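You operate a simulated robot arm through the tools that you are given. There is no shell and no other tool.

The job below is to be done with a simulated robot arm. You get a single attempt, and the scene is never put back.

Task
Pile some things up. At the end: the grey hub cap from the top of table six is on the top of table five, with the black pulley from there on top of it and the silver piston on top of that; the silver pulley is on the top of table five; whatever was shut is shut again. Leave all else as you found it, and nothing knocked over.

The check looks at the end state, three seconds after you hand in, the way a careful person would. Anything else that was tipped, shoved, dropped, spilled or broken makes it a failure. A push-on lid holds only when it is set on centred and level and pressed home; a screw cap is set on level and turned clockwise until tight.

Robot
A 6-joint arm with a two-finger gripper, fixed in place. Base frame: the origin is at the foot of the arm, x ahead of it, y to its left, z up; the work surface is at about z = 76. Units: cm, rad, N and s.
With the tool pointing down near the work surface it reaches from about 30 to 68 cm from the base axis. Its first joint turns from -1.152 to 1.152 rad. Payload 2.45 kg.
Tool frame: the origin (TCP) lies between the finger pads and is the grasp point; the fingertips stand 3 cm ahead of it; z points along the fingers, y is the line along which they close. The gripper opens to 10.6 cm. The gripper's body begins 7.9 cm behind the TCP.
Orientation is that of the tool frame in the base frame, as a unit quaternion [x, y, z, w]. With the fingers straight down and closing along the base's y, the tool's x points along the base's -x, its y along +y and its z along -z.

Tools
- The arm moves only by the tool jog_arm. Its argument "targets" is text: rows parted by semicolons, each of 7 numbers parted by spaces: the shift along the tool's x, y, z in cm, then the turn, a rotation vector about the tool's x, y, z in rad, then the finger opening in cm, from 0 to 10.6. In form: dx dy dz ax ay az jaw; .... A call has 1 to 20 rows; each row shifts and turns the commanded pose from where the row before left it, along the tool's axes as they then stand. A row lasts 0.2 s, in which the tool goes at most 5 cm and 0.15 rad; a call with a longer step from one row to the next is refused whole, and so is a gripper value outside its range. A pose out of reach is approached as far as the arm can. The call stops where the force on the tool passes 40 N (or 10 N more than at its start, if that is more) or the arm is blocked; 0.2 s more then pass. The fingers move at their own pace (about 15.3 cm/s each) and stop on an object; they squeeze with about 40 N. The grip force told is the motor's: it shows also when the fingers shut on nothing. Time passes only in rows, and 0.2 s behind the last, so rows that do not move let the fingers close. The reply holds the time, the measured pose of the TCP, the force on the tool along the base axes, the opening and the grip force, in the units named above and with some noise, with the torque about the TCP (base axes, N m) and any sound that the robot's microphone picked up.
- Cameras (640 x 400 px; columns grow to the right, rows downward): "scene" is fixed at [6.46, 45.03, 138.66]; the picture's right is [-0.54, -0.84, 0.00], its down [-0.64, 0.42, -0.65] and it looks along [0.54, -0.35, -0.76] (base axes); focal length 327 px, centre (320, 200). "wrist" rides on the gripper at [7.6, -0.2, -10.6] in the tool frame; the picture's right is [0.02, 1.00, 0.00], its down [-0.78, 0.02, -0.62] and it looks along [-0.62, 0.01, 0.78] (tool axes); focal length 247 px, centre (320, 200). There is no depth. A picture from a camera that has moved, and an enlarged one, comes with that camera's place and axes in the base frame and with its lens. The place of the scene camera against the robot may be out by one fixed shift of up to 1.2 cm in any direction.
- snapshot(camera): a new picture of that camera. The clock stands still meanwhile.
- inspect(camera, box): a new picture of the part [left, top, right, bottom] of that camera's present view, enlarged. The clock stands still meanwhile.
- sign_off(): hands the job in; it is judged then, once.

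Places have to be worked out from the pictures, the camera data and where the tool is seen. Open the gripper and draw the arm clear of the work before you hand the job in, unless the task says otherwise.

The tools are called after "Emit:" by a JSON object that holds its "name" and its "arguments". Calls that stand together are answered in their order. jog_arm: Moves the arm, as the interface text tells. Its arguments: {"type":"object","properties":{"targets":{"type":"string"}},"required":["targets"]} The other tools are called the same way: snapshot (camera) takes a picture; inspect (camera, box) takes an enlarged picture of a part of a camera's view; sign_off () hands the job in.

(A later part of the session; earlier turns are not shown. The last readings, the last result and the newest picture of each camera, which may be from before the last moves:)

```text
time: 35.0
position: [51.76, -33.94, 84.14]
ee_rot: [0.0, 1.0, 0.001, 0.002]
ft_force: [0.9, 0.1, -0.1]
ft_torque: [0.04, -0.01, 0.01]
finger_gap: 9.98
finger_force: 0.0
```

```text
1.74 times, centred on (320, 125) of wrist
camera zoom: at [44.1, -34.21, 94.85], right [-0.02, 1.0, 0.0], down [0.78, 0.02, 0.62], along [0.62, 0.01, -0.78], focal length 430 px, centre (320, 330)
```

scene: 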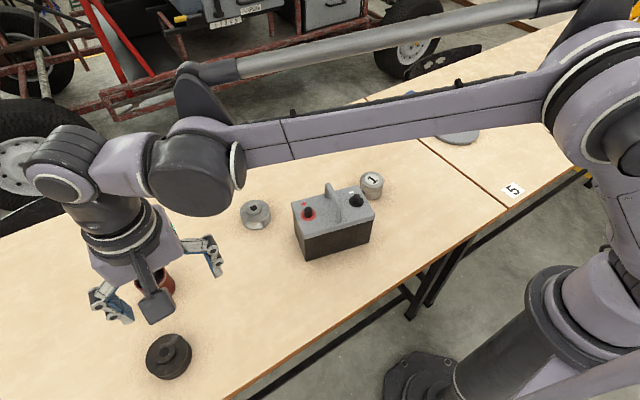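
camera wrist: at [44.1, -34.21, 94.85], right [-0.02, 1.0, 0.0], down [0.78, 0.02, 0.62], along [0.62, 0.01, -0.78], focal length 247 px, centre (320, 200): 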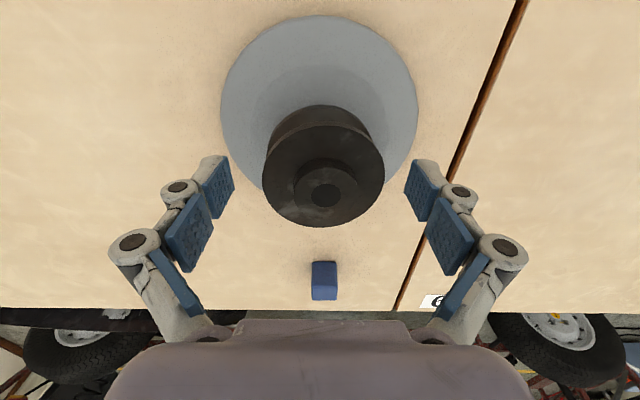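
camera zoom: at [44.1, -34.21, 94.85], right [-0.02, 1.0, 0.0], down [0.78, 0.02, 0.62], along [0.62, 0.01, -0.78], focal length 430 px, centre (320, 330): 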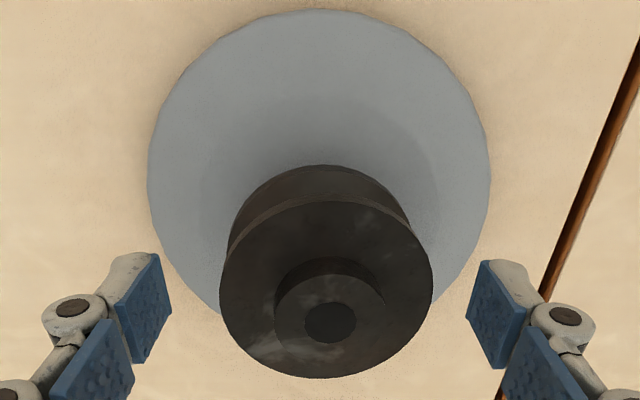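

In this view the top of the pulley seems slightly shifted against its bottom, possibly a small tilt. I'll rise straight up with the jaw wide and look again.

Emit:
{"name": "jog_arm", "arguments": {"targets": "0 0 0 0 0 0 10.6; 0 0 -2 0 0 0 10.6; 0 0 -3 0 0 0 10.6; 0 0 0 0 0 0 10.6; 0 0 0 0 0 0 10.6"}}

Emit:
{"name": "inspect", "arguments": {"camera": "wrist", "box": [210, 0, 430, 180]}}

Emit:
{"name": "inspect", "arguments": {"camera": "scene", "box": [435, 75, 495, 130]}}

```text
time: 36.2
position: [51.79, -34.0, 89.1]
ee_rot: [0.0, 1.0, 0.001, 0.001]
ft_force: [0.4, -0.1, 0.1]
ft_torque: [0.01, 0.01, 0.0]
finger_gap: 10.59
finger_force: 0.1
```

```text
2.22 times, centred on (320, 90) of wrist
camera zoom: at [44.07, -34.17, 99.82], right [-0.02, 1.0, 0.0], down [0.78, 0.02, 0.62], along [0.62, 0.01, -0.78], focal length 549 px, centre (320, 444)
```

zoom: 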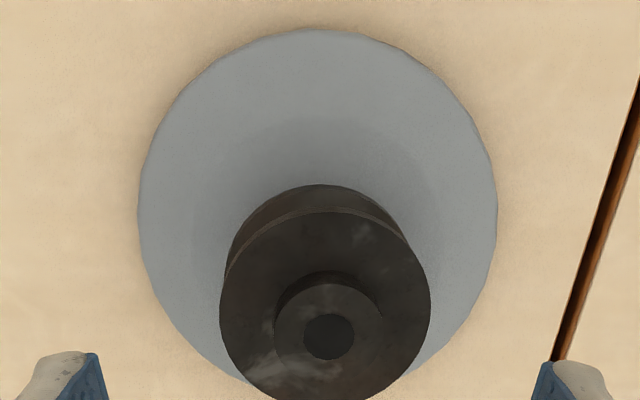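

```text
7.27 times, centred on (465, 102) of scene
camera zoom: at [6.46, 45.03, 138.66], right [-0.54, -0.84, 0.0], down [-0.64, 0.42, -0.65], along [0.54, -0.35, -0.76], focal length 2380 px, centre (-734, 909)
```

zoom: 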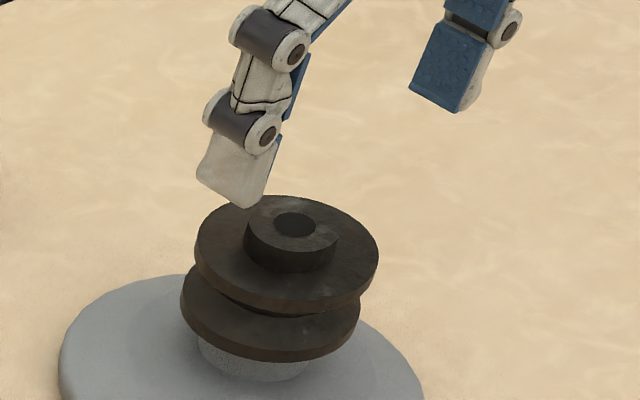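

The pulley does look tilted about 5–6° toward +y. I'll zoom in at the contact between pulley and boss to understand why before doing anything else.

Emit:
{"name": "inspect", "arguments": {"camera": "scene", "box": [445, 92, 485, 117]}}

Emit:
{"name": "inspect", "arguments": {"camera": "wrist", "box": [280, 60, 360, 130]}}

```text
16.00 times, centred on (465, 104) of scene
camera zoom: at [6.46, 45.03, 138.66], right [-0.54, -0.84, 0.0], down [-0.64, 0.42, -0.65], along [0.54, -0.35, -0.76], focal length 5236 px, centre (-2000, 1728)
```

zoom: 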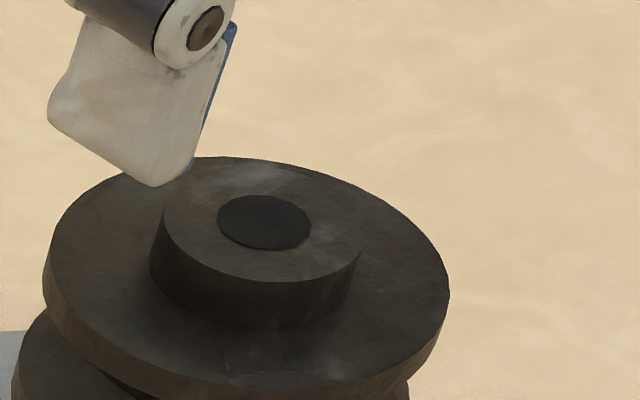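

```text
5.71 times, centred on (320, 95) of wrist
camera zoom: at [44.07, -34.17, 99.82], right [-0.02, 1.0, 0.0], down [0.78, 0.02, 0.62], along [0.62, 0.01, -0.78], focal length 1411 px, centre (320, 800)
```

zoom: 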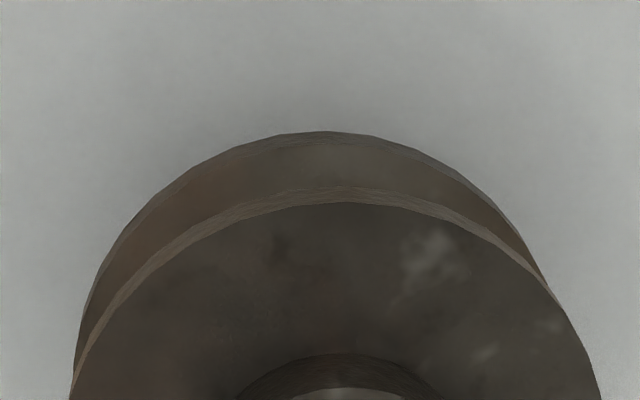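

I'll back off toward the base and tilt the tool forward to get a side view of the stack.

Emit:
{"name": "jog_arm", "arguments": {"targets": "0 0 -2.5 0 0 0 10.6; 3.5 0 0 0 0 0 10.6; 3.5 0 0 0 0 0 10.6; 3.5 0 0 0 0 0 10.6; 3.5 0 0 0 0 0 10.6; 0 0 0 0 -0.15 0 10.6; 0 0 0 0 -0.15 0 10.6; 0 0 0 0 -0.15 0 10.6; 0 0 0 0 -0.15 0 10.6; 0 0 0 0 0 0 10.6"}}

Emit:
{"name": "snapshot", "arguments": {"camera": "wrist"}}

Emit:
{"name": "inspect", "arguments": {"camera": "scene", "box": [425, 75, 505, 135]}}

```text
time: 38.4
position: [37.84, -33.91, 91.84]
ee_rot: [-0.001, 0.955, 0.001, 0.296]
ft_force: [0.6, -0.1, -0.2]
ft_torque: [0.02, -0.01, 0.0]
finger_gap: 10.61
finger_force: 0.1
```

```text
taken
camera wrist: at [25.42, -34.2, 96.16], right [-0.02, 1.0, -0.01], down [0.29, 0.02, 0.96], along [0.96, 0.01, -0.29], focal length 247 px, centre (320, 200)
```

wrist: 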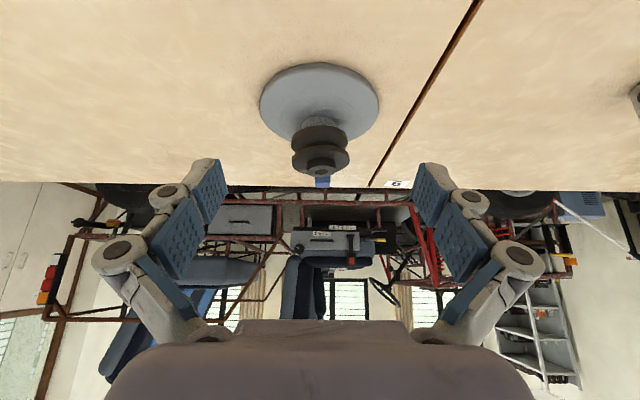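

```text
6.67 times, centred on (465, 105) of scene
camera zoom: at [6.46, 45.03, 138.66], right [-0.54, -0.84, 0.0], down [-0.64, 0.42, -0.65], along [0.54, -0.35, -0.76], focal length 2182 px, centre (-647, 833)
```

zoom: 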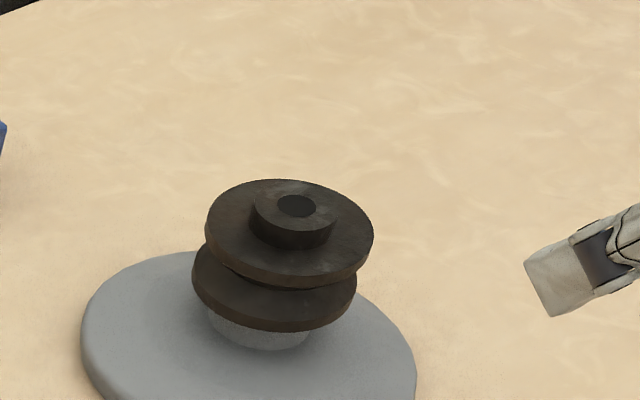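

The view is upside-down but shows the stack from the side. I'll zoom in on it.

Emit:
{"name": "inspect", "arguments": {"camera": "wrist", "box": [250, 50, 390, 190]}}

Emit:
{"name": "inspect", "arguments": {"camera": "wrist", "box": [280, 105, 360, 185]}}

```text
2.86 times, centred on (320, 120) of wrist
camera zoom: at [25.42, -34.2, 96.16], right [-0.02, 1.0, -0.01], down [0.29, 0.02, 0.96], along [0.96, 0.01, -0.29], focal length 706 px, centre (320, 429)
```

zoom: 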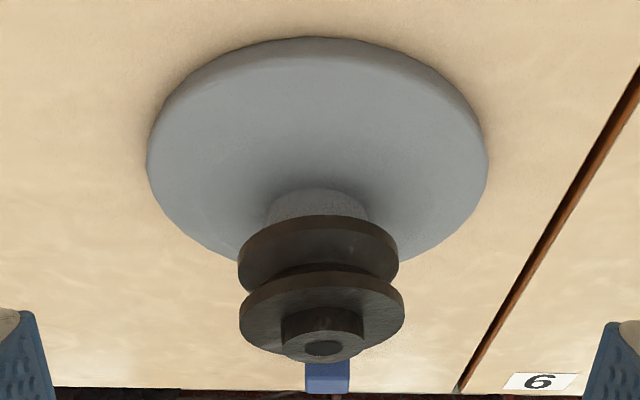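

```text
5.00 times, centred on (320, 145) of wrist
camera zoom: at [25.42, -34.2, 96.16], right [-0.02, 1.0, -0.01], down [0.29, 0.02, 0.96], along [0.96, 0.01, -0.29], focal length 1235 px, centre (320, 475)
```

zoom: 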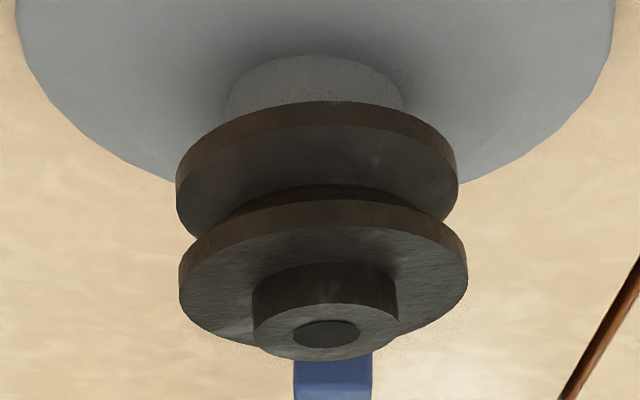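

The pulley is centred on the boss but leans slightly toward +y. I'll take an even lower, level side view to see the contact itself.

Emit:
{"name": "jog_arm", "arguments": {"targets": "0 0 0 0 -0.15 0 10.6; 0 0 0 0 -0.15 0 10.6; 2.2 0 1.74 0 0 0 10.6; 2.2 0 1.74 0 0 0 10.6; 2.2 0 1.74 0 0 0 10.6; 0 0 0 0 0 0 10.6"}}

Emit:
{"name": "snapshot", "arguments": {"camera": "wrist"}}

Emit:
{"name": "inspect", "arguments": {"camera": "wrist", "box": [260, 120, 380, 240]}}

```text
time: 39.8
position: [37.89, -33.89, 83.16]
ee_rot: [0.0, 0.901, 0.001, 0.434]
ft_force: [0.0, 0.4, -0.2]
ft_torque: [-0.01, 0.01, 0.0]
finger_gap: 10.6
finger_force: 0.2
```

```text
taken
camera wrist: at [24.75, -34.2, 83.86], right [-0.01, 1.0, -0.02], down [0.0, 0.02, 1.0], along [1.0, 0.01, 0.0], focal length 247 px, centre (320, 200)
```

wrist: 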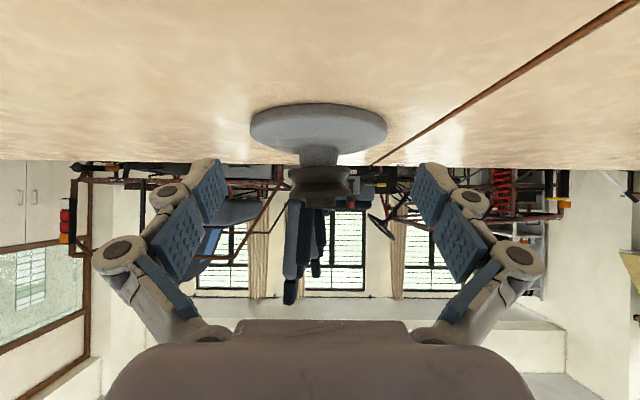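

```text
3.33 times, centred on (320, 180) of wrist
camera zoom: at [24.75, -34.2, 83.86], right [-0.01, 1.0, -0.02], down [0.0, 0.02, 1.0], along [1.0, 0.01, 0.0], focal length 823 px, centre (320, 267)
```

zoom: 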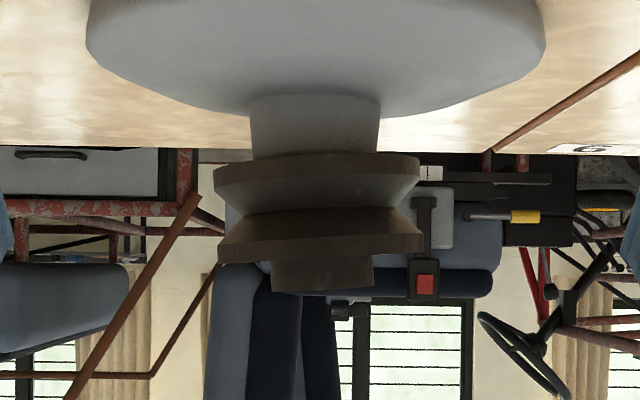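

Now I can see the contact line from the side. I'll zoom in more on it.

Emit:
{"name": "inspect", "arguments": {"camera": "wrist", "box": [280, 140, 360, 190]}}

Emit:
{"name": "inspect", "arguments": {"camera": "wrist", "box": [240, 95, 400, 185]}}

```text
8.00 times, centred on (320, 165) of wrist
camera zoom: at [24.75, -34.2, 83.86], right [-0.01, 1.0, -0.02], down [0.0, 0.02, 1.0], along [1.0, 0.01, 0.0], focal length 1976 px, centre (320, 480)
```

zoom: 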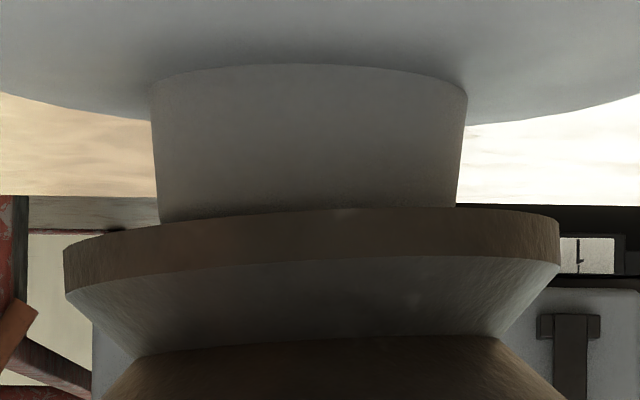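

```text
4.00 times, centred on (320, 140) of wrist
camera zoom: at [24.75, -34.2, 83.86], right [-0.01, 1.0, -0.02], down [0.0, 0.02, 1.0], along [1.0, 0.01, 0.0], focal length 988 px, centre (320, 440)
```

zoom: 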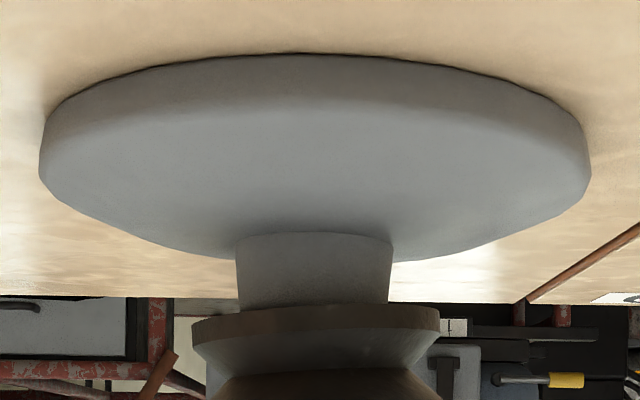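

Side-on, the pulley's underside slopes about 0.08 rad (left edge z≈80.75, right edge ≈80.2) while the disc itself is level. It's stable, but I want a flatter seat before adding the piston, so I'll go back upright above it to re-seat it.

Emit:
{"name": "jog_arm", "arguments": {"targets": "-2.2 0 -1.74 0 0 0 10.6; -2.2 0 -1.74 0 0 0 10.6; -2.2 0 -1.74 0 0 0 10.6; 0 0 0 0 0.15 0 10.6; 0 0 0 0 0.15 0 10.6; 0 0 0 0 0.15 0 10.6; 0 0 0 0 0.15 0 10.6; 0 0 0 0 0.15 0 10.6; 0 0 0 0 0.15 0 10.6; 0 0 0 0 0 0 10.6; -3.5 0 0 0 0 0 10.6; -3.5 0 0 0 0 0 10.6; -3.5 0 0 0 0 0 10.6; -3.5 0 0 0 0 0 10.6; 0 0 0 0 0 0 10.6; 0 0 0 0 0 0 10.6"}}

Emit:
{"name": "snapshot", "arguments": {"camera": "wrist"}}

Emit:
{"name": "inspect", "arguments": {"camera": "wrist", "box": [210, 0, 430, 160]}}

```text
time: 43.2
position: [51.81, -33.97, 91.7]
ee_rot: [0.0, 1.0, 0.001, 0.001]
ft_force: [-0.8, 0.3, -0.3]
ft_torque: [-0.06, 0.0, -0.01]
finger_gap: 10.62
finger_force: 0.0
```

```text
taken
camera wrist: at [44.14, -34.24, 102.4], right [-0.02, 1.0, 0.0], down [0.78, 0.02, 0.62], along [0.62, 0.01, -0.78], focal length 247 px, centre (320, 200)
```

wrist: 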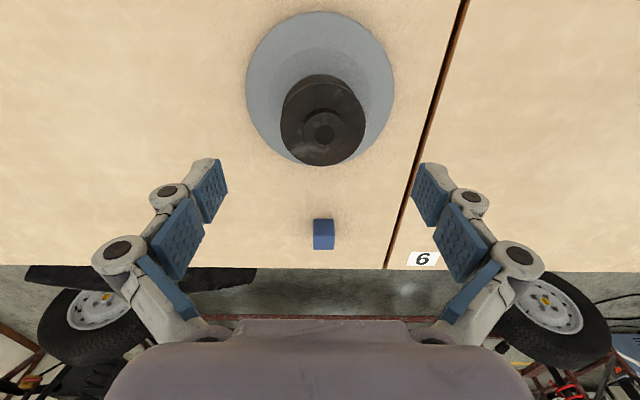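

```text
2.50 times, centred on (320, 80) of wrist
camera zoom: at [44.14, -34.24, 102.4], right [-0.02, 1.0, 0.0], down [0.78, 0.02, 0.62], along [0.62, 0.01, -0.78], focal length 617 px, centre (320, 500)
```

zoom: 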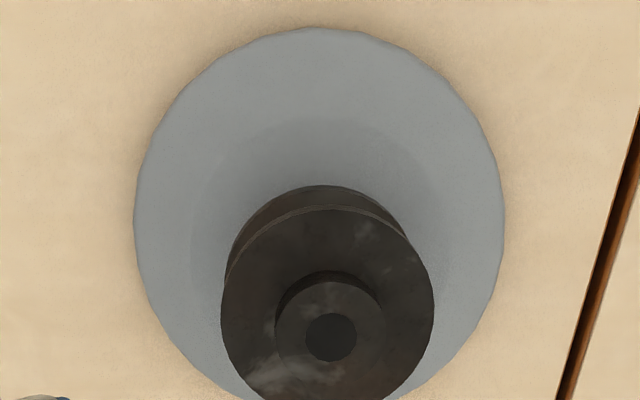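

The tilt is unchanged and static. I'll descend, re-grip the rim, lift slightly, shift about 0.2 cm toward −y and set it down again.

Emit:
{"name": "jog_arm", "arguments": {"targets": "0 0 2.5 0 0 0 10.6; 0 0 2.5 0 0 0 10.6; 0 0 2.5 0 0 0 10.6; 0 0 0 0 0 0 10.6; 0 0 0 0 0 0 8; 0 0 0 0 0 0 5; 0 0 0 0 0 0 5; 0 0 0 0 0 0 5"}}

Emit:
{"name": "inspect", "arguments": {"camera": "wrist", "box": [210, 10, 430, 240]}}

```text
time: 45.0
position: [51.85, -33.82, 84.13]
ee_rot: [0.0, 1.0, 0.001, 0.0]
ft_force: [-0.4, 1.6, 2.2]
ft_torque: [0.08, 0.0, -0.02]
finger_gap: 6.62
finger_force: 40.0
```

```text
1.74 times, centred on (320, 125) of wrist
camera zoom: at [44.16, -34.21, 94.82], right [-0.02, 1.0, 0.0], down [0.78, 0.02, 0.62], along [0.62, 0.01, -0.78], focal length 430 px, centre (320, 330)
```

zoom: 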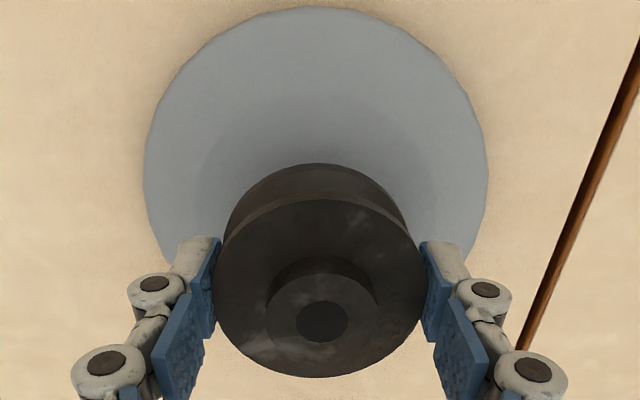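

Gripping levelled it again, and the disc centre now appears about 0.25 cm to the −y side of the pulley. I'll lift 0.8 cm, shift −0.27 cm in y and set it down again by feel.

Emit:
{"name": "jog_arm", "arguments": {"targets": "0 0 -0.4 0 0 0 5; 0 0 -0.4 0 0 0 5; 0 -0.27 0 0 0 0 5; 0 0 0 0 0 0 5; 0 0 0 0 0 0 5"}}

Emit:
{"name": "inspect", "arguments": {"camera": "wrist", "box": [210, 10, 430, 240]}}

```text
time: 46.2
position: [51.93, -34.19, 85.12]
ee_rot: [0.0, 1.0, 0.001, 0.001]
ft_force: [-0.3, -0.1, -6.2]
ft_torque: [0.01, 0.02, 0.0]
finger_gap: 6.58
finger_force: 40.3
```

```text
1.74 times, centred on (320, 125) of wrist
camera zoom: at [44.11, -34.48, 95.64], right [-0.02, 1.0, 0.0], down [0.78, 0.02, 0.62], along [0.62, 0.01, -0.78], focal length 430 px, centre (320, 330)
```

zoom: 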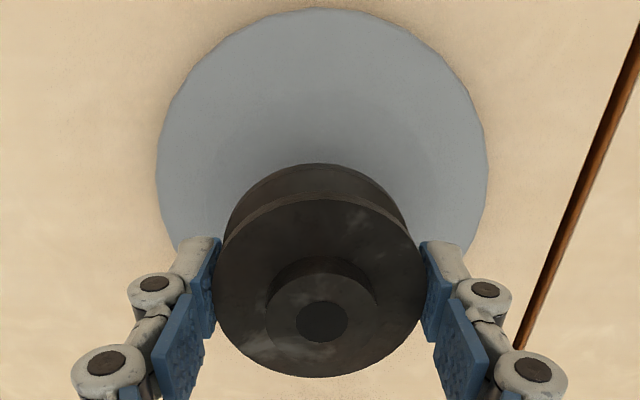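

Disc and pulley are now aligned in y. I'll check the alignment along x from the scene camera before lowering.

Emit:
{"name": "inspect", "arguments": {"camera": "scene", "box": [435, 75, 505, 135]}}

```text
6.67 times, centred on (470, 105) of scene
camera zoom: at [6.47, 45.02, 138.66], right [-0.54, -0.84, 0.0], down [-0.64, 0.42, -0.65], along [0.54, -0.35, -0.76], focal length 2182 px, centre (-680, 833)
```

zoom: 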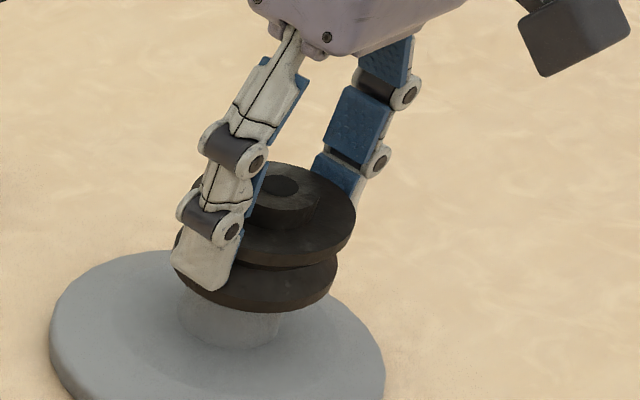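

Using the orthogonalised camera axes, the disc and pulley axes agree to about 0.1 cm in the image's horizontal direction. I'll check the vertical direction with the whole disc in view.

Emit:
{"name": "inspect", "arguments": {"camera": "scene", "box": [425, 85, 515, 140]}}

```text
7.11 times, centred on (470, 112) of scene
camera zoom: at [6.47, 45.02, 138.66], right [-0.54, -0.84, 0.0], down [-0.64, 0.42, -0.65], along [0.54, -0.35, -0.76], focal length 2327 px, centre (-747, 822)
```

zoom: 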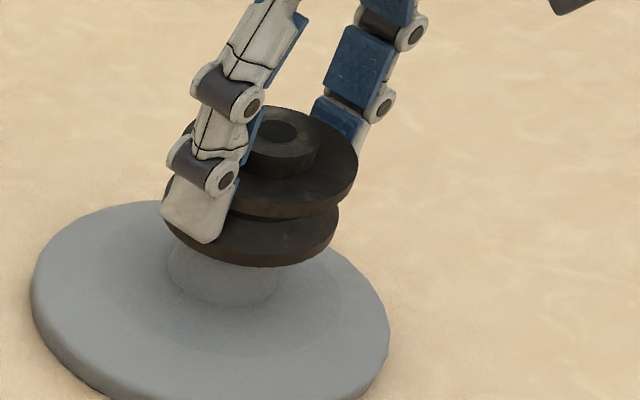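

The pulley may be about 0.15 cm short in x, which fits the earlier contact torque. I'll shift that much and lower slowly, watching force and torque.

Emit:
{"name": "jog_arm", "arguments": {"targets": "-0.15 0 0 0 0 0 5; 0 0 0.3 0 0 0 5; 0 0 0.2 0 0 0 5; 0 0 0.1 0 0 0 5; 0 0 0 0 0 0 5"}}

Emit:
{"name": "jog_arm", "arguments": {"targets": "0 0 0.1 0 0 0 5; 0 0 0.1 0 0 0 5; 0 0 0 0 0 0 5; 0 0 0 0 0 0 5"}}

```text
time: 47.4
position: [51.93, -34.15, 84.51]
ee_rot: [0.0, 1.0, 0.002, 0.001]
ft_force: [0.6, 0.0, -6.3]
ft_torque: [0.01, 0.02, 0.03]
finger_gap: 6.63
finger_force: 40.0
```

```text
time: 48.4
position: [51.96, -34.2, 84.29]
ee_rot: [-0.001, 1.0, 0.001, 0.001]
ft_force: [0.1, 0.0, -4.3]
ft_torque: [0.0, 0.04, 0.0]
finger_gap: 6.58
finger_force: 39.9
```

Emit:
{"name": "jog_arm", "arguments": {"targets": "0 0 0.08 0 0 0 5; 0 0 0 0 0 0 5; 0 0 0 0 0 0 5"}}

```text
time: 49.2
position: [51.9, -34.09, 84.28]
ee_rot: [0.0, 1.0, 0.0, 0.001]
ft_force: [-0.9, 0.0, 8.8]
ft_torque: [0.01, -0.03, -0.03]
finger_gap: 6.59
finger_force: 40.2
```

Contact is about 15 N with almost no torque, so it's well centred. I'll release gently and look at the seat.

Emit:
{"name": "jog_arm", "arguments": {"targets": "0 0 -0.03 0 0 0 5; 0 0 0 0 0 0 6.8; 0 0 0 0 0 0 7.4; 0 0 0 0 0 0 9; 0 0 0 0 0 0 10.6; 0 0 0 0 0 0 10.6"}}

Emit:
{"name": "inspect", "arguments": {"camera": "wrist", "box": [210, 10, 430, 240]}}

Emit:
{"name": "inspect", "arguments": {"camera": "scene", "box": [425, 85, 515, 140]}}

```text
time: 50.6
position: [51.98, -34.23, 84.14]
ee_rot: [0.001, 1.0, 0.0, 0.0]
ft_force: [0.0, 0.1, 0.0]
ft_torque: [-0.03, -0.03, -0.02]
finger_gap: 10.6
finger_force: 0.0
```

```text
1.74 times, centred on (320, 125) of wrist
camera zoom: at [44.25, -34.48, 94.81], right [-0.02, 1.0, 0.0], down [0.78, 0.02, 0.62], along [0.62, 0.01, -0.78], focal length 430 px, centre (320, 330)
```

zoom: 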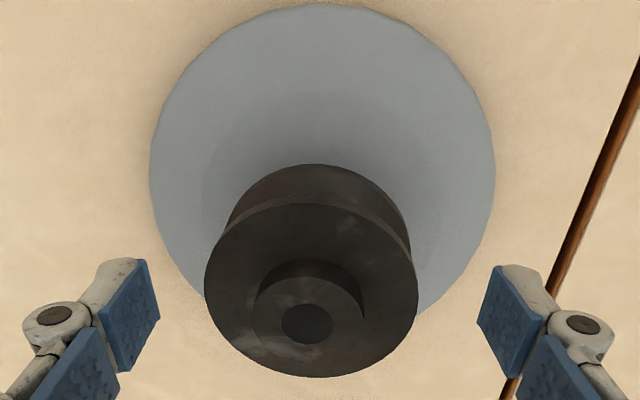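

```text
7.11 times, centred on (470, 112) of scene
camera zoom: at [6.46, 45.03, 138.66], right [-0.54, -0.84, 0.0], down [-0.64, 0.42, -0.65], along [0.54, -0.35, -0.76], focal length 2327 px, centre (-747, 822)
```

zoom: 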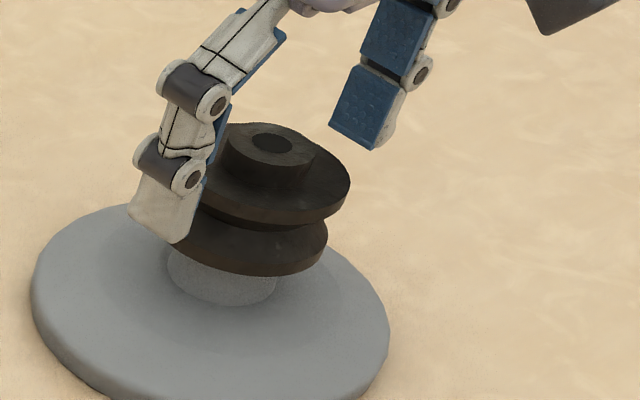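

Now it leans the other way (toward −y), so the boss top is apparently slightly crowned and the balance point lies between the two positions. I'll take the level side view again to measure this.

Emit:
{"name": "jog_arm", "arguments": {"targets": "0 0 -2.5 0 0 0 10.6; 0 0 -2.5 0 0 0 10.6; 0 0 -2.5 0 0 0 10.6; 3.5 0 0 0 0 0 10.6; 3.5 0 0 0 0 0 10.6; 3.5 0 0 0 0 0 10.6; 3.5 0 0 0 0 0 10.6; 0 0 0 0 -0.15 0 10.6; 0 0 0 0 -0.15 0 10.6; 0 0 0 0 -0.15 0 10.6; 0 0 0 0 -0.15 0 10.6; 0 0 0 0 -0.15 0 10.6; 0 0 0 0 -0.15 0 10.6; 2.2 0 1.74 0 0 0 10.6; 2.2 0 1.74 0 0 0 10.6; 2.2 0 1.74 0 0 0 10.6; 0 0 0 0 0 0 10.6"}}

Emit:
{"name": "inspect", "arguments": {"camera": "wrist", "box": [280, 140, 360, 190]}}

Emit:
{"name": "inspect", "arguments": {"camera": "wrist", "box": [240, 95, 400, 215]}}

```text
time: 54.2
position: [38.02, -34.11, 83.13]
ee_rot: [0.0, 0.9, 0.001, 0.435]
ft_force: [0.0, -0.7, -0.1]
ft_torque: [-0.02, 0.01, -0.02]
finger_gap: 10.6
finger_force: 0.1
```

```text
8.00 times, centred on (320, 165) of wrist
camera zoom: at [24.82, -34.44, 83.89], right [-0.01, 1.0, -0.02], down [0.0, 0.02, 1.0], along [1.0, 0.01, 0.0], focal length 1976 px, centre (320, 480)
```

zoom: 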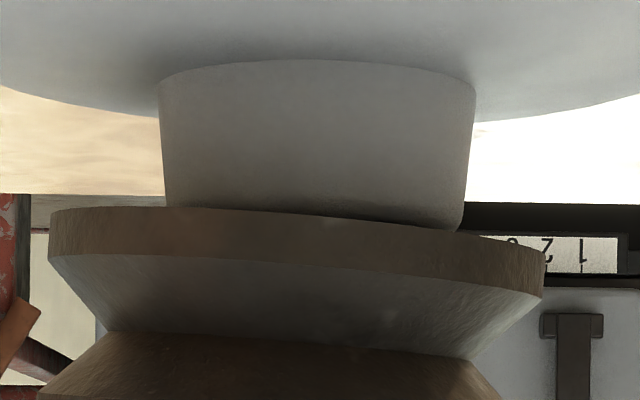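

```text
3.33 times, centred on (320, 155) of wrist
camera zoom: at [24.82, -34.44, 83.89], right [-0.01, 1.0, -0.02], down [0.0, 0.02, 1.0], along [1.0, 0.01, 0.0], focal length 823 px, centre (320, 350)
```

zoom: 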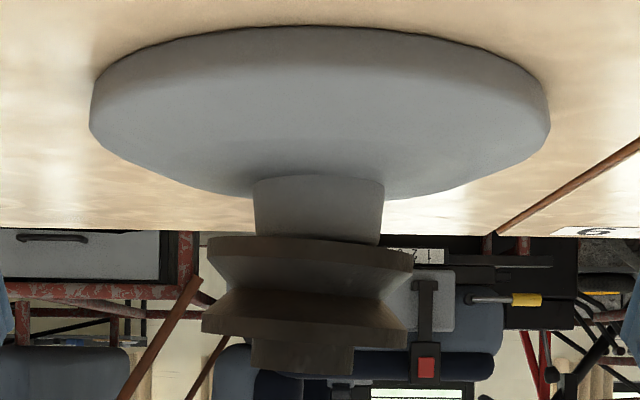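

The boss's right top edge is now exposed under the raised side of the pulley. I'll zoom in further on it to see the boss's top profile.

Emit:
{"name": "inspect", "arguments": {"camera": "wrist", "box": [318, 152, 350, 176]}}

Emit:
{"name": "inspect", "arguments": {"camera": "scene", "box": [440, 95, 490, 130]}}

```text
16.00 times, centred on (334, 164) of wrist
camera zoom: at [24.82, -34.44, 83.89], right [-0.01, 1.0, -0.02], down [0.0, 0.02, 1.0], along [1.0, 0.01, 0.0], focal length 3952 px, centre (96, 776)
```

zoom: 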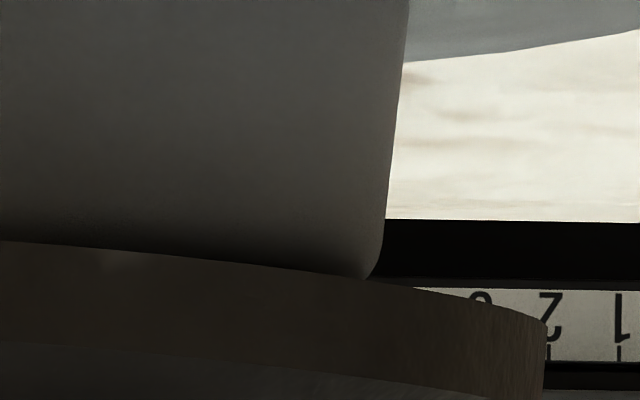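

```text
11.43 times, centred on (465, 112) of scene
camera zoom: at [6.46, 45.03, 138.66], right [-0.54, -0.84, 0.0], down [-0.64, 0.42, -0.65], along [0.54, -0.35, -0.76], focal length 3740 px, centre (-1337, 1200)
```

zoom: 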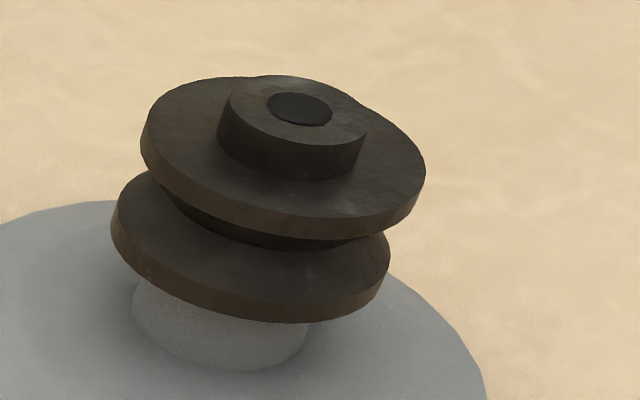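

I can't see the crown directly, so I'll pick the pulley up again and use the side view with the pulley held out of the way to look at the bare boss. First I go back above it and re-grip.

Emit:
{"name": "jog_arm", "arguments": {"targets": "-2.2 0 -1.74 0 0 0 10.6; -2.2 0 -1.74 0 0 0 10.6; -2.2 0 -1.74 0 0 0 10.6; 0 0 0 0 0.15 0 10.6; 0 0 0 0 0.15 0 10.6; 0 0 0 0 0.15 0 10.6; 0 0 0 0 0.15 0 10.6; 0 0 0 0 0.15 0 10.6; 0 0 0 0 0.15 0 10.6; 0 0 0 0 0 0 10.6; -3.5 0 0 0 0 0 10.6; -3.5 0 0 0 0 0 10.6; -3.5 0 0 0 0 0 10.6; -3.5 0 0 0 0 0 10.6; 0 0 0 0 0 0 10.6; 0 0 2.5 0 0 0 10.6; 0 0 2.5 0 0 0 10.6; 0 0 2.5 0 0 0 10.6; 0 0 0 0 0 0 10.6"}}

Emit:
{"name": "snapshot", "arguments": {"camera": "wrist"}}

```text
time: 58.2
position: [51.99, -34.22, 84.21]
ee_rot: [0.0, 1.0, 0.001, 0.0]
ft_force: [-0.1, 0.3, -0.3]
ft_torque: [0.01, -0.01, -0.01]
finger_gap: 10.58
finger_force: 0.1
```

```text
taken
camera wrist: at [44.28, -34.55, 94.79], right [-0.02, 1.0, 0.0], down [0.78, 0.02, 0.62], along [0.62, 0.01, -0.78], focal length 247 px, centre (320, 200)
```

wrist: 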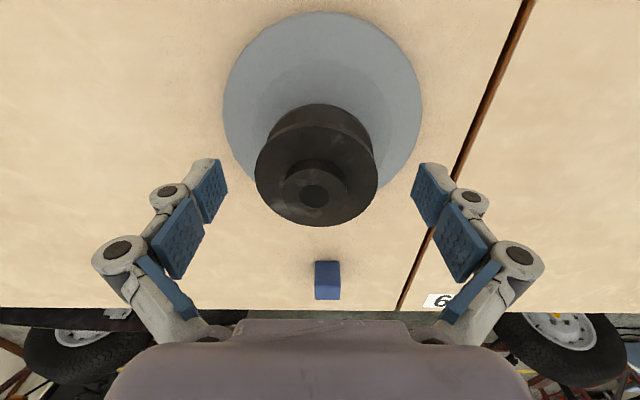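

The pulley is a bit to the −y side of the fingers; I'll centre on it, close, and lift clear.

Emit:
{"name": "jog_arm", "arguments": {"targets": "0 -0.2 0 0 0 0 10.6; 0 0 0 0 0 0 8; 0 0 0 0 0 0 5; 0 0 0 0 0 0 5; 0 0 0 0 0 0 5; 0 0 -0.5 0 0 0 5; 0 0 -2 0 0 0 5; 0 0 -3 0 0 0 5; 0 0 -3 0 0 0 5; 0 0 0 0 0 0 5"}}

Emit:
{"name": "snapshot", "arguments": {"camera": "wrist"}}

Emit:
{"name": "inspect", "arguments": {"camera": "scene", "box": [435, 85, 505, 140]}}

```text
time: 60.4
position: [51.92, -34.45, 92.73]
ee_rot: [0.001, 1.0, 0.001, 0.001]
ft_force: [-0.1, 0.7, -5.7]
ft_torque: [-0.01, 0.0, 0.0]
finger_gap: 6.59
finger_force: 40.4
```

```text
taken
camera wrist: at [44.31, -34.75, 103.27], right [-0.02, 1.0, 0.0], down [0.78, 0.02, 0.62], along [0.62, 0.01, -0.78], focal length 247 px, centre (320, 200)
```

wrist: 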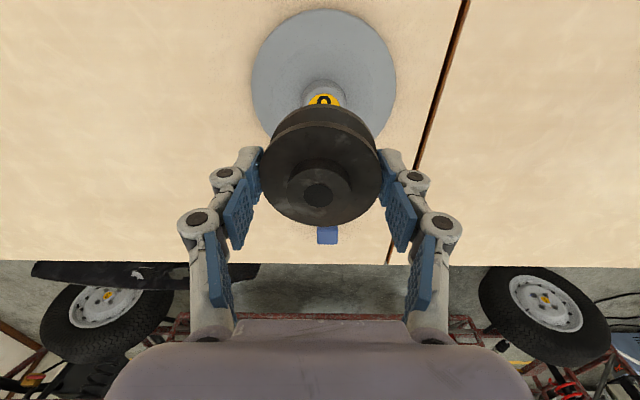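

```text
7.27 times, centred on (470, 112) of scene
camera zoom: at [6.47, 45.02, 138.66], right [-0.54, -0.84, 0.0], down [-0.64, 0.42, -0.65], along [0.54, -0.35, -0.76], focal length 2380 px, centre (-771, 836)
```

zoom: 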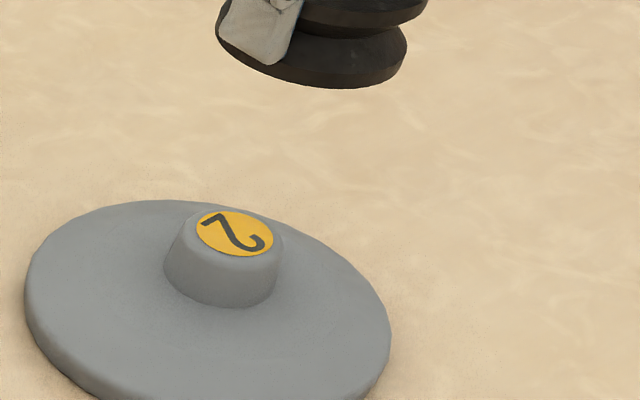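

The bare boss is visible. I'll move back and toward +y holding the pulley, tilt to the level side view, and look at the boss profile to the left of the held pulley.

Emit:
{"name": "jog_arm", "arguments": {"targets": "2.78 3.59 0 0 0 0 5; 2.78 3.59 0 0 0 0 5; 2.78 3.59 0 0 0 0 5; 2.78 3.59 0 0 0 0 5; 2.78 3.59 0 0 0 0 5; 0 0 0 0 -0.15 0 5; 0 0 0 0 -0.15 0 5; 0 0 0 0 -0.15 0 5; 0 0 0 0 -0.15 0 5; 0 0 0 0 -0.15 0 5; 0 0 0 0 -0.15 0 5; 2.48 0 1.97 0 0 0 5; 2.48 0 1.97 0 0 0 5; 2.48 0 1.97 0 0 0 5; 0 0 0 0 0 0 5"}}

Emit:
{"name": "snapshot", "arguments": {"camera": "wrist"}}

```text
time: 63.6
position: [40.36, -18.27, 90.42]
ee_rot: [0.0, 0.901, 0.001, 0.435]
ft_force: [0.6, -0.3, -6.1]
ft_torque: [0.02, 0.08, 0.02]
finger_gap: 6.6
finger_force: 40.2
out of reach, approached as far as the arm can: row 12, 13, 14
```

```text
taken
camera wrist: at [27.32, -18.59, 91.07], right [-0.01, 1.0, -0.02], down [0.0, 0.02, 1.0], along [1.0, 0.01, 0.0], focal length 247 px, centre (320, 200)
```

wrist: 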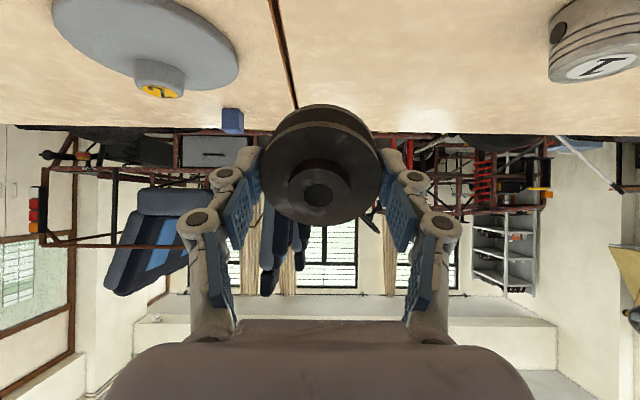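

The arm ran into its near limit there, so I'll move the tool outward to about [46,-20.5], where the low side view is reachable, keeping clear of the disc.

Emit:
{"name": "jog_arm", "arguments": {"targets": "-1.66 -1.33 2.09 0 0 0 5; -1.66 -1.33 2.09 0 0 0 5; -1.66 -1.34 2.09 0 0 0 5; 0 0 0 0 0 0 5"}}

Emit:
{"name": "snapshot", "arguments": {"camera": "wrist"}}

```text
time: 64.6
position: [48.47, -22.47, 90.37]
ee_rot: [0.0, 0.9, 0.001, 0.435]
ft_force: [-0.6, -0.4, -6.5]
ft_torque: [-0.02, 0.05, 0.04]
finger_gap: 6.6
finger_force: 39.9
```

```text
taken
camera wrist: at [35.28, -22.66, 91.06], right [-0.01, 1.0, -0.02], down [0.0, 0.02, 1.0], along [1.0, 0.01, 0.0], focal length 247 px, centre (320, 200)
```

wrist: 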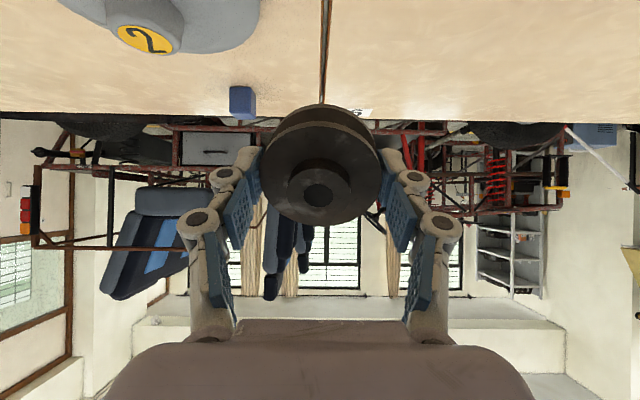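

Pose is now in range. I'll move a bit back and +y and come down to z≈83.

Emit:
{"name": "jog_arm", "arguments": {"targets": "2.37 1 1.03 0 0 0 5; 2.37 1 1.03 0 0 0 5; 2.37 0 1.03 0 0 0 5; 0 0 0 0 0 0 5"}}

Emit:
{"name": "snapshot", "arguments": {"camera": "wrist"}}

Emit:
{"name": "inspect", "arguments": {"camera": "wrist", "box": [90, 110, 210, 190]}}

```text
time: 65.6
position: [47.71, -21.45, 85.35]
ee_rot: [0.001, 0.901, 0.0, 0.434]
ft_force: [-0.9, 0.7, -6.0]
ft_torque: [-0.02, 0.09, 0.0]
finger_gap: 6.59
finger_force: 40.4
out of reach, approached as far as the arm can: row 2, 3
```

```text
taken
camera wrist: at [34.7, -21.77, 86.11], right [-0.01, 1.0, -0.02], down [0.0, 0.02, 1.0], along [1.0, 0.01, 0.0], focal length 247 px, centre (320, 200)
```

wrist: 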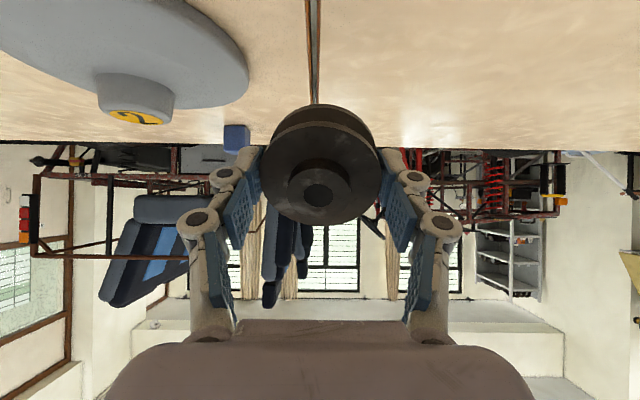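

```text
5.00 times, centred on (150, 150) of wrist
camera zoom: at [34.7, -21.77, 86.11], right [-0.01, 1.0, -0.02], down [0.0, 0.02, 1.0], along [1.0, 0.01, 0.0], focal length 1235 px, centre (1170, 450)
```

zoom: 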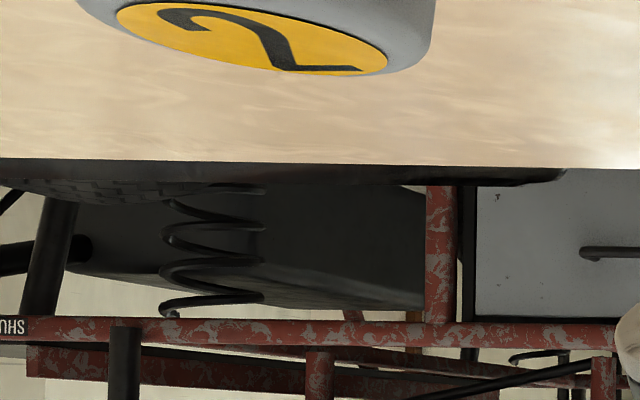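

Emit:
{"name": "inspect", "arguments": {"camera": "wrist", "box": [90, 65, 190, 135]}}

```text
5.71 times, centred on (140, 100) of wrist
camera zoom: at [34.7, -21.77, 86.11], right [-0.01, 1.0, -0.02], down [0.0, 0.02, 1.0], along [1.0, 0.01, 0.0], focal length 1411 px, centre (1349, 771)
```

zoom: 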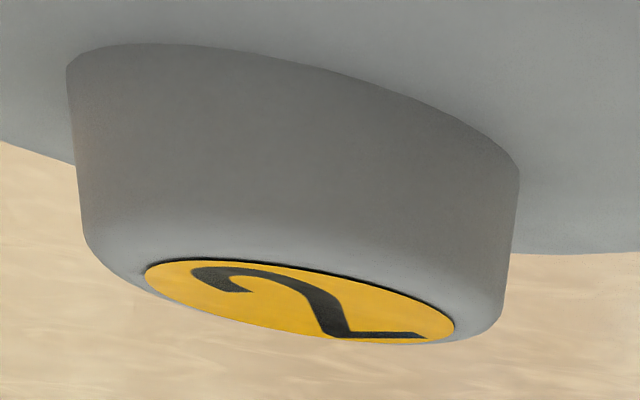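

The bare boss has a flat sticker on top and well-rounded edges, so the flat area is only about 2.8 cm across. To see whether the pulley's underside is flat, I'll return upright and roll the tool so the scene camera can see the underside.

Emit:
{"name": "jog_arm", "arguments": {"targets": "-2.09 0 -1.66 0 0 0 5; -2.09 0 -1.66 0 0 0 5; -2.09 0 -1.66 0 0 0 5; 0 0 0 0 0.15 0 5; 0 0 0 0 0.15 0 5; 0 0 0 0 0.15 0 5; 0 0 0 0 0.15 0 5; 0 0 0 0 0.15 0 5; 0 0 0 0 0.15 0 5; 0 0 -3 0 0 0 5; 0 0 0 0 0 0 5"}}

Emit:
{"name": "jog_arm", "arguments": {"targets": "0 0 0 -0.15 0 0 5; 0 0 0 -0.15 0 0 5; 0 0 0 -0.15 0 0 5; 0 0 0 -0.15 0 0 5; 0 0 0 -0.15 0 0 5; 0 0 0 -0.15 0 0 5; 0 0 0 -0.15 0 0 5; 0 0 0 -0.15 0 0 5; 0 0 0 0 0 0 5"}}

Emit:
{"name": "snapshot", "arguments": {"camera": "scene"}}

```text
time: 68.0
position: [47.87, -21.52, 96.57]
ee_rot: [0.0, 1.0, 0.001, -0.001]
ft_force: [0.4, 0.7, -6.2]
ft_torque: [-0.01, 0.04, 0.0]
finger_gap: 6.63
finger_force: 40.1
```

```text
time: 70.0
position: [54.25, -12.17, 96.41]
ee_rot: [0.016, 0.835, 0.55, 0.031]
ft_force: [-0.4, 0.2, -6.9]
ft_torque: [-0.1, 0.04, -0.02]
finger_gap: 6.6
finger_force: 40.8
out of reach, approached as far as the arm can: row 6, 7, 8
```

```text
taken
```

scene: 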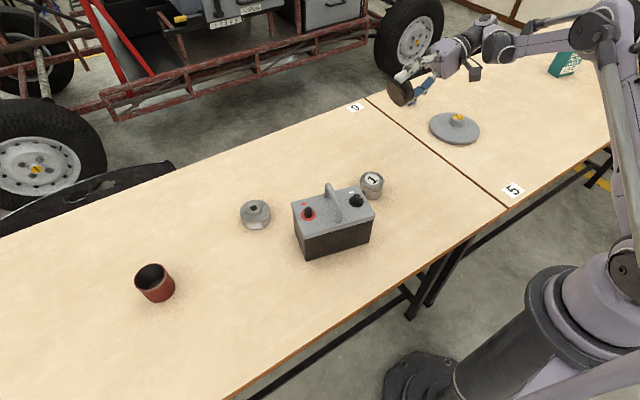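

The underside of the pulley is now turned toward the scene camera. I'll zoom in on it and on the bare hub cap.

Emit:
{"name": "inspect", "arguments": {"camera": "scene", "box": [375, 65, 445, 115]}}

Emit:
{"name": "inspect", "arguments": {"camera": "scene", "box": [425, 105, 485, 150]}}

```text
8.00 times, centred on (410, 90) of scene
camera zoom: at [6.47, 45.03, 138.66], right [-0.54, -0.84, 0.0], down [-0.64, 0.42, -0.65], along [0.54, -0.35, -0.76], focal length 2618 px, centre (-400, 1080)
```

zoom: 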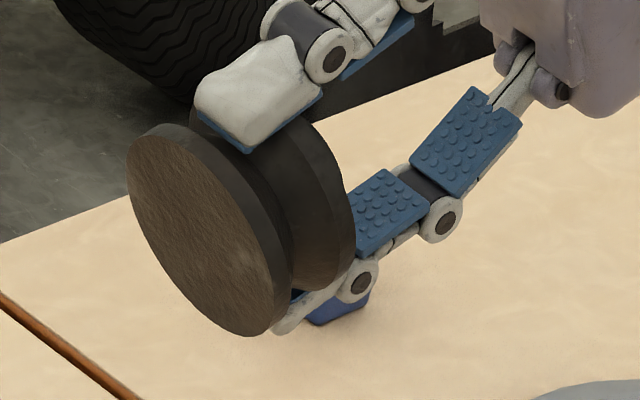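

```text
8.89 times, centred on (455, 128) of scene
camera zoom: at [6.47, 45.03, 138.66], right [-0.54, -0.84, 0.0], down [-0.64, 0.42, -0.65], along [0.54, -0.35, -0.76], focal length 2909 px, centre (-880, 844)
```

zoom: 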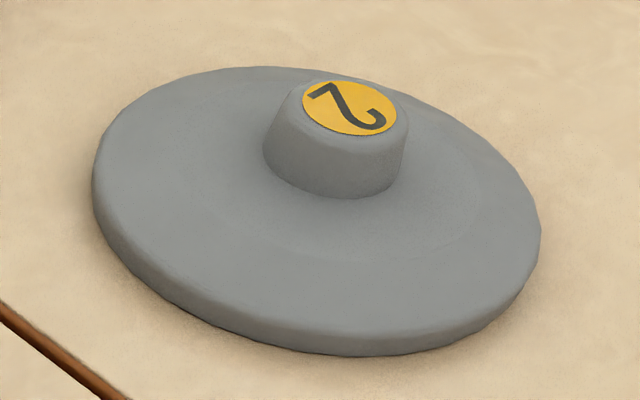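

The pulley's underside is a plain flat disc, so the lean comes from the boss: a slightly crowned top with rounded edges. I'll roll the tool back upright and re-measure the boss.

Emit:
{"name": "jog_arm", "arguments": {"targets": "0 0 0 0.146 0 0 5; 0 0 0 0.146 0 0 5; 0 0 0 0.146 0 0 5; 0 0 0 0.146 0 0 5; 0 0 0 0.146 0 0 5; 0 0 0 0.146 0 0 5; 0 0 0 0.146 0 0 5; 0 0 0 0.146 0 0 5; 0 0 0 0 0 0 5; 0 0 0 0 0 0 5"}}

```text
time: 72.2
position: [54.33, -12.34, 96.57]
ee_rot: [0.021, 1.0, 0.002, 0.013]
ft_force: [0.6, -1.0, -5.3]
ft_torque: [0.01, 0.02, 0.01]
finger_gap: 6.63
finger_force: 39.7
```

Emit:
{"name": "jog_arm", "arguments": {"targets": "0 0 0 0.004 0.026 -0.042 5; 0 0 0 0 0 0 5; 0 0 0 0 0 0 5"}}

```text
time: 73.0
position: [54.26, -12.23, 96.53]
ee_rot: [0.0, 1.0, 0.0, 0.001]
ft_force: [-0.4, -0.3, -6.1]
ft_torque: [0.03, 0.04, 0.0]
finger_gap: 6.62
finger_force: 40.4
```

Upright again. I'll move over behind the hub cap so the bare boss shows ahead of the held pulley, and measure it.

Emit:
{"name": "jog_arm", "arguments": {"targets": "0 -4.35 0 0 0 0 5; 0 -4.35 0 0 0 0 5; 0 -4.35 0 0 0 0 5; 0 -4.35 0 0 0 0 5; 0 -4.35 -0.5 0 0 0 5; 0 0 0 0 0 0 5; 0 0 0 0 0 0 5"}}

Emit:
{"name": "snapshot", "arguments": {"camera": "wrist"}}

Emit:
{"name": "inspect", "arguments": {"camera": "wrist", "box": [250, 10, 390, 110]}}

Emit:
{"name": "inspect", "arguments": {"camera": "scene", "box": [425, 85, 515, 145]}}

```text
time: 74.6
position: [54.45, -34.1, 96.93]
ee_rot: [0.0, 1.0, -0.001, 0.0]
ft_force: [-0.4, 1.0, -6.3]
ft_torque: [0.01, 0.02, 0.0]
finger_gap: 6.61
finger_force: 40.0
```

```text
taken
camera wrist: at [46.73, -34.33, 107.65], right [-0.02, 1.0, 0.0], down [0.78, 0.02, 0.62], along [0.62, 0.01, -0.78], focal length 247 px, centre (320, 200)
```

wrist: 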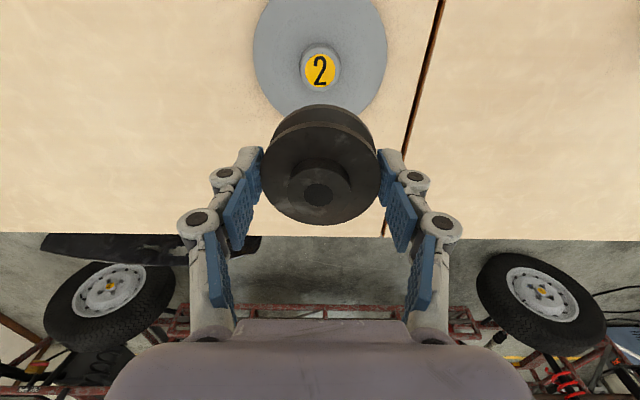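

```text
4.00 times, centred on (320, 60) of wrist
camera zoom: at [46.73, -34.33, 107.65], right [-0.02, 1.0, 0.0], down [0.78, 0.02, 0.62], along [0.62, 0.01, -0.78], focal length 988 px, centre (320, 760)
```

zoom: 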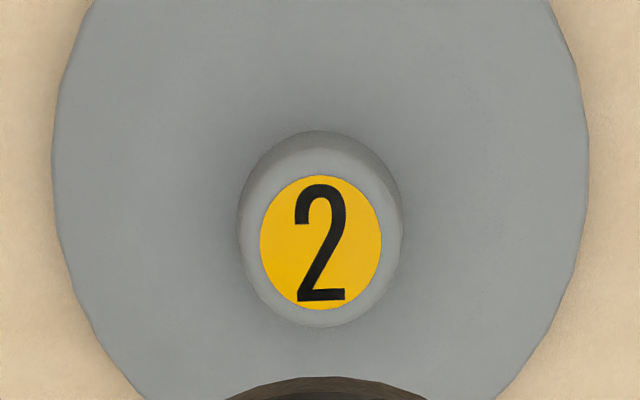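

```text
6.67 times, centred on (470, 115) of scene
camera zoom: at [6.47, 45.02, 138.66], right [-0.54, -0.84, 0.0], down [-0.64, 0.42, -0.65], along [0.54, -0.35, -0.76], focal length 2182 px, centre (-680, 767)
```

zoom: 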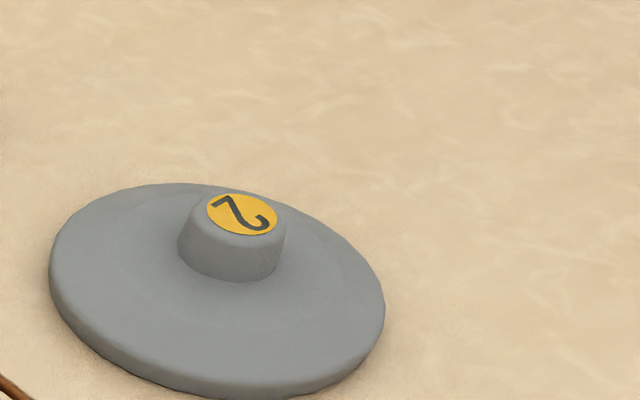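

Both cameras put the bare boss at about [51.97,-34.15,80.45]. To learn whether the crown gives a fixed small lean or an unstable one, I'll set the pulley down about 0.35 cm to the +y side, keeping the fingers close as a guard.

Emit:
{"name": "jog_arm", "arguments": {"targets": "1.2 0.14 0 0 0 0 5; 1.21 0.14 0 0 0 0 5; 0 0 3 0 0 0 5; 0 0 3 0 0 0 5; 0 0 3 0 0 0 5; 0 0 2.8 0 0 0 5; 0 0 0 0 0 0 5; 0 0 0 0 0 0 5"}}

Emit:
{"name": "jog_arm", "arguments": {"targets": "0 0 0.3 0 0 0 5; 0 0 0.15 0 0 0 5; 0 0 0 0 0 0 5"}}

```text
time: 76.4
position: [52.03, -33.61, 85.08]
ee_rot: [0.001, 1.0, -0.001, 0.0]
ft_force: [-0.3, -0.1, -6.2]
ft_torque: [-0.03, -0.02, -0.01]
finger_gap: 6.62
finger_force: 39.9
```

```text
time: 77.2
position: [52.06, -33.65, 84.71]
ee_rot: [0.0, 1.0, 0.001, 0.0]
ft_force: [-0.6, -0.7, -6.0]
ft_torque: [0.01, 0.02, 0.0]
finger_gap: 6.62
finger_force: 40.0
```

Emit:
{"name": "jog_arm", "arguments": {"targets": "0 0 0.15 0 0 0 5; 0 0 0.15 0 0 0 5; 0 0 0 0 0 0 5"}}

Emit:
{"name": "inspect", "arguments": {"camera": "wrist", "box": [210, 10, 430, 240]}}

```text
time: 78.0
position: [52.12, -33.72, 84.49]
ee_rot: [-0.001, 1.0, 0.0, 0.0]
ft_force: [1.0, -0.6, 2.7]
ft_torque: [0.0, -0.03, -0.02]
finger_gap: 6.62
finger_force: 39.9
```

```text
1.74 times, centred on (320, 125) of wrist
camera zoom: at [44.3, -33.98, 95.07], right [-0.02, 1.0, 0.0], down [0.78, 0.02, 0.62], along [0.62, 0.01, -0.78], focal length 430 px, centre (320, 330)
```

zoom: 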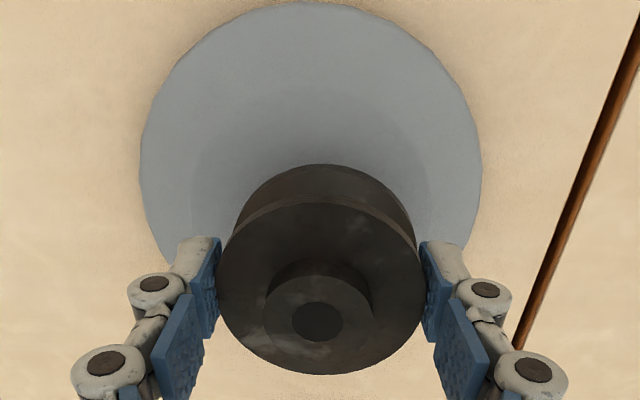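

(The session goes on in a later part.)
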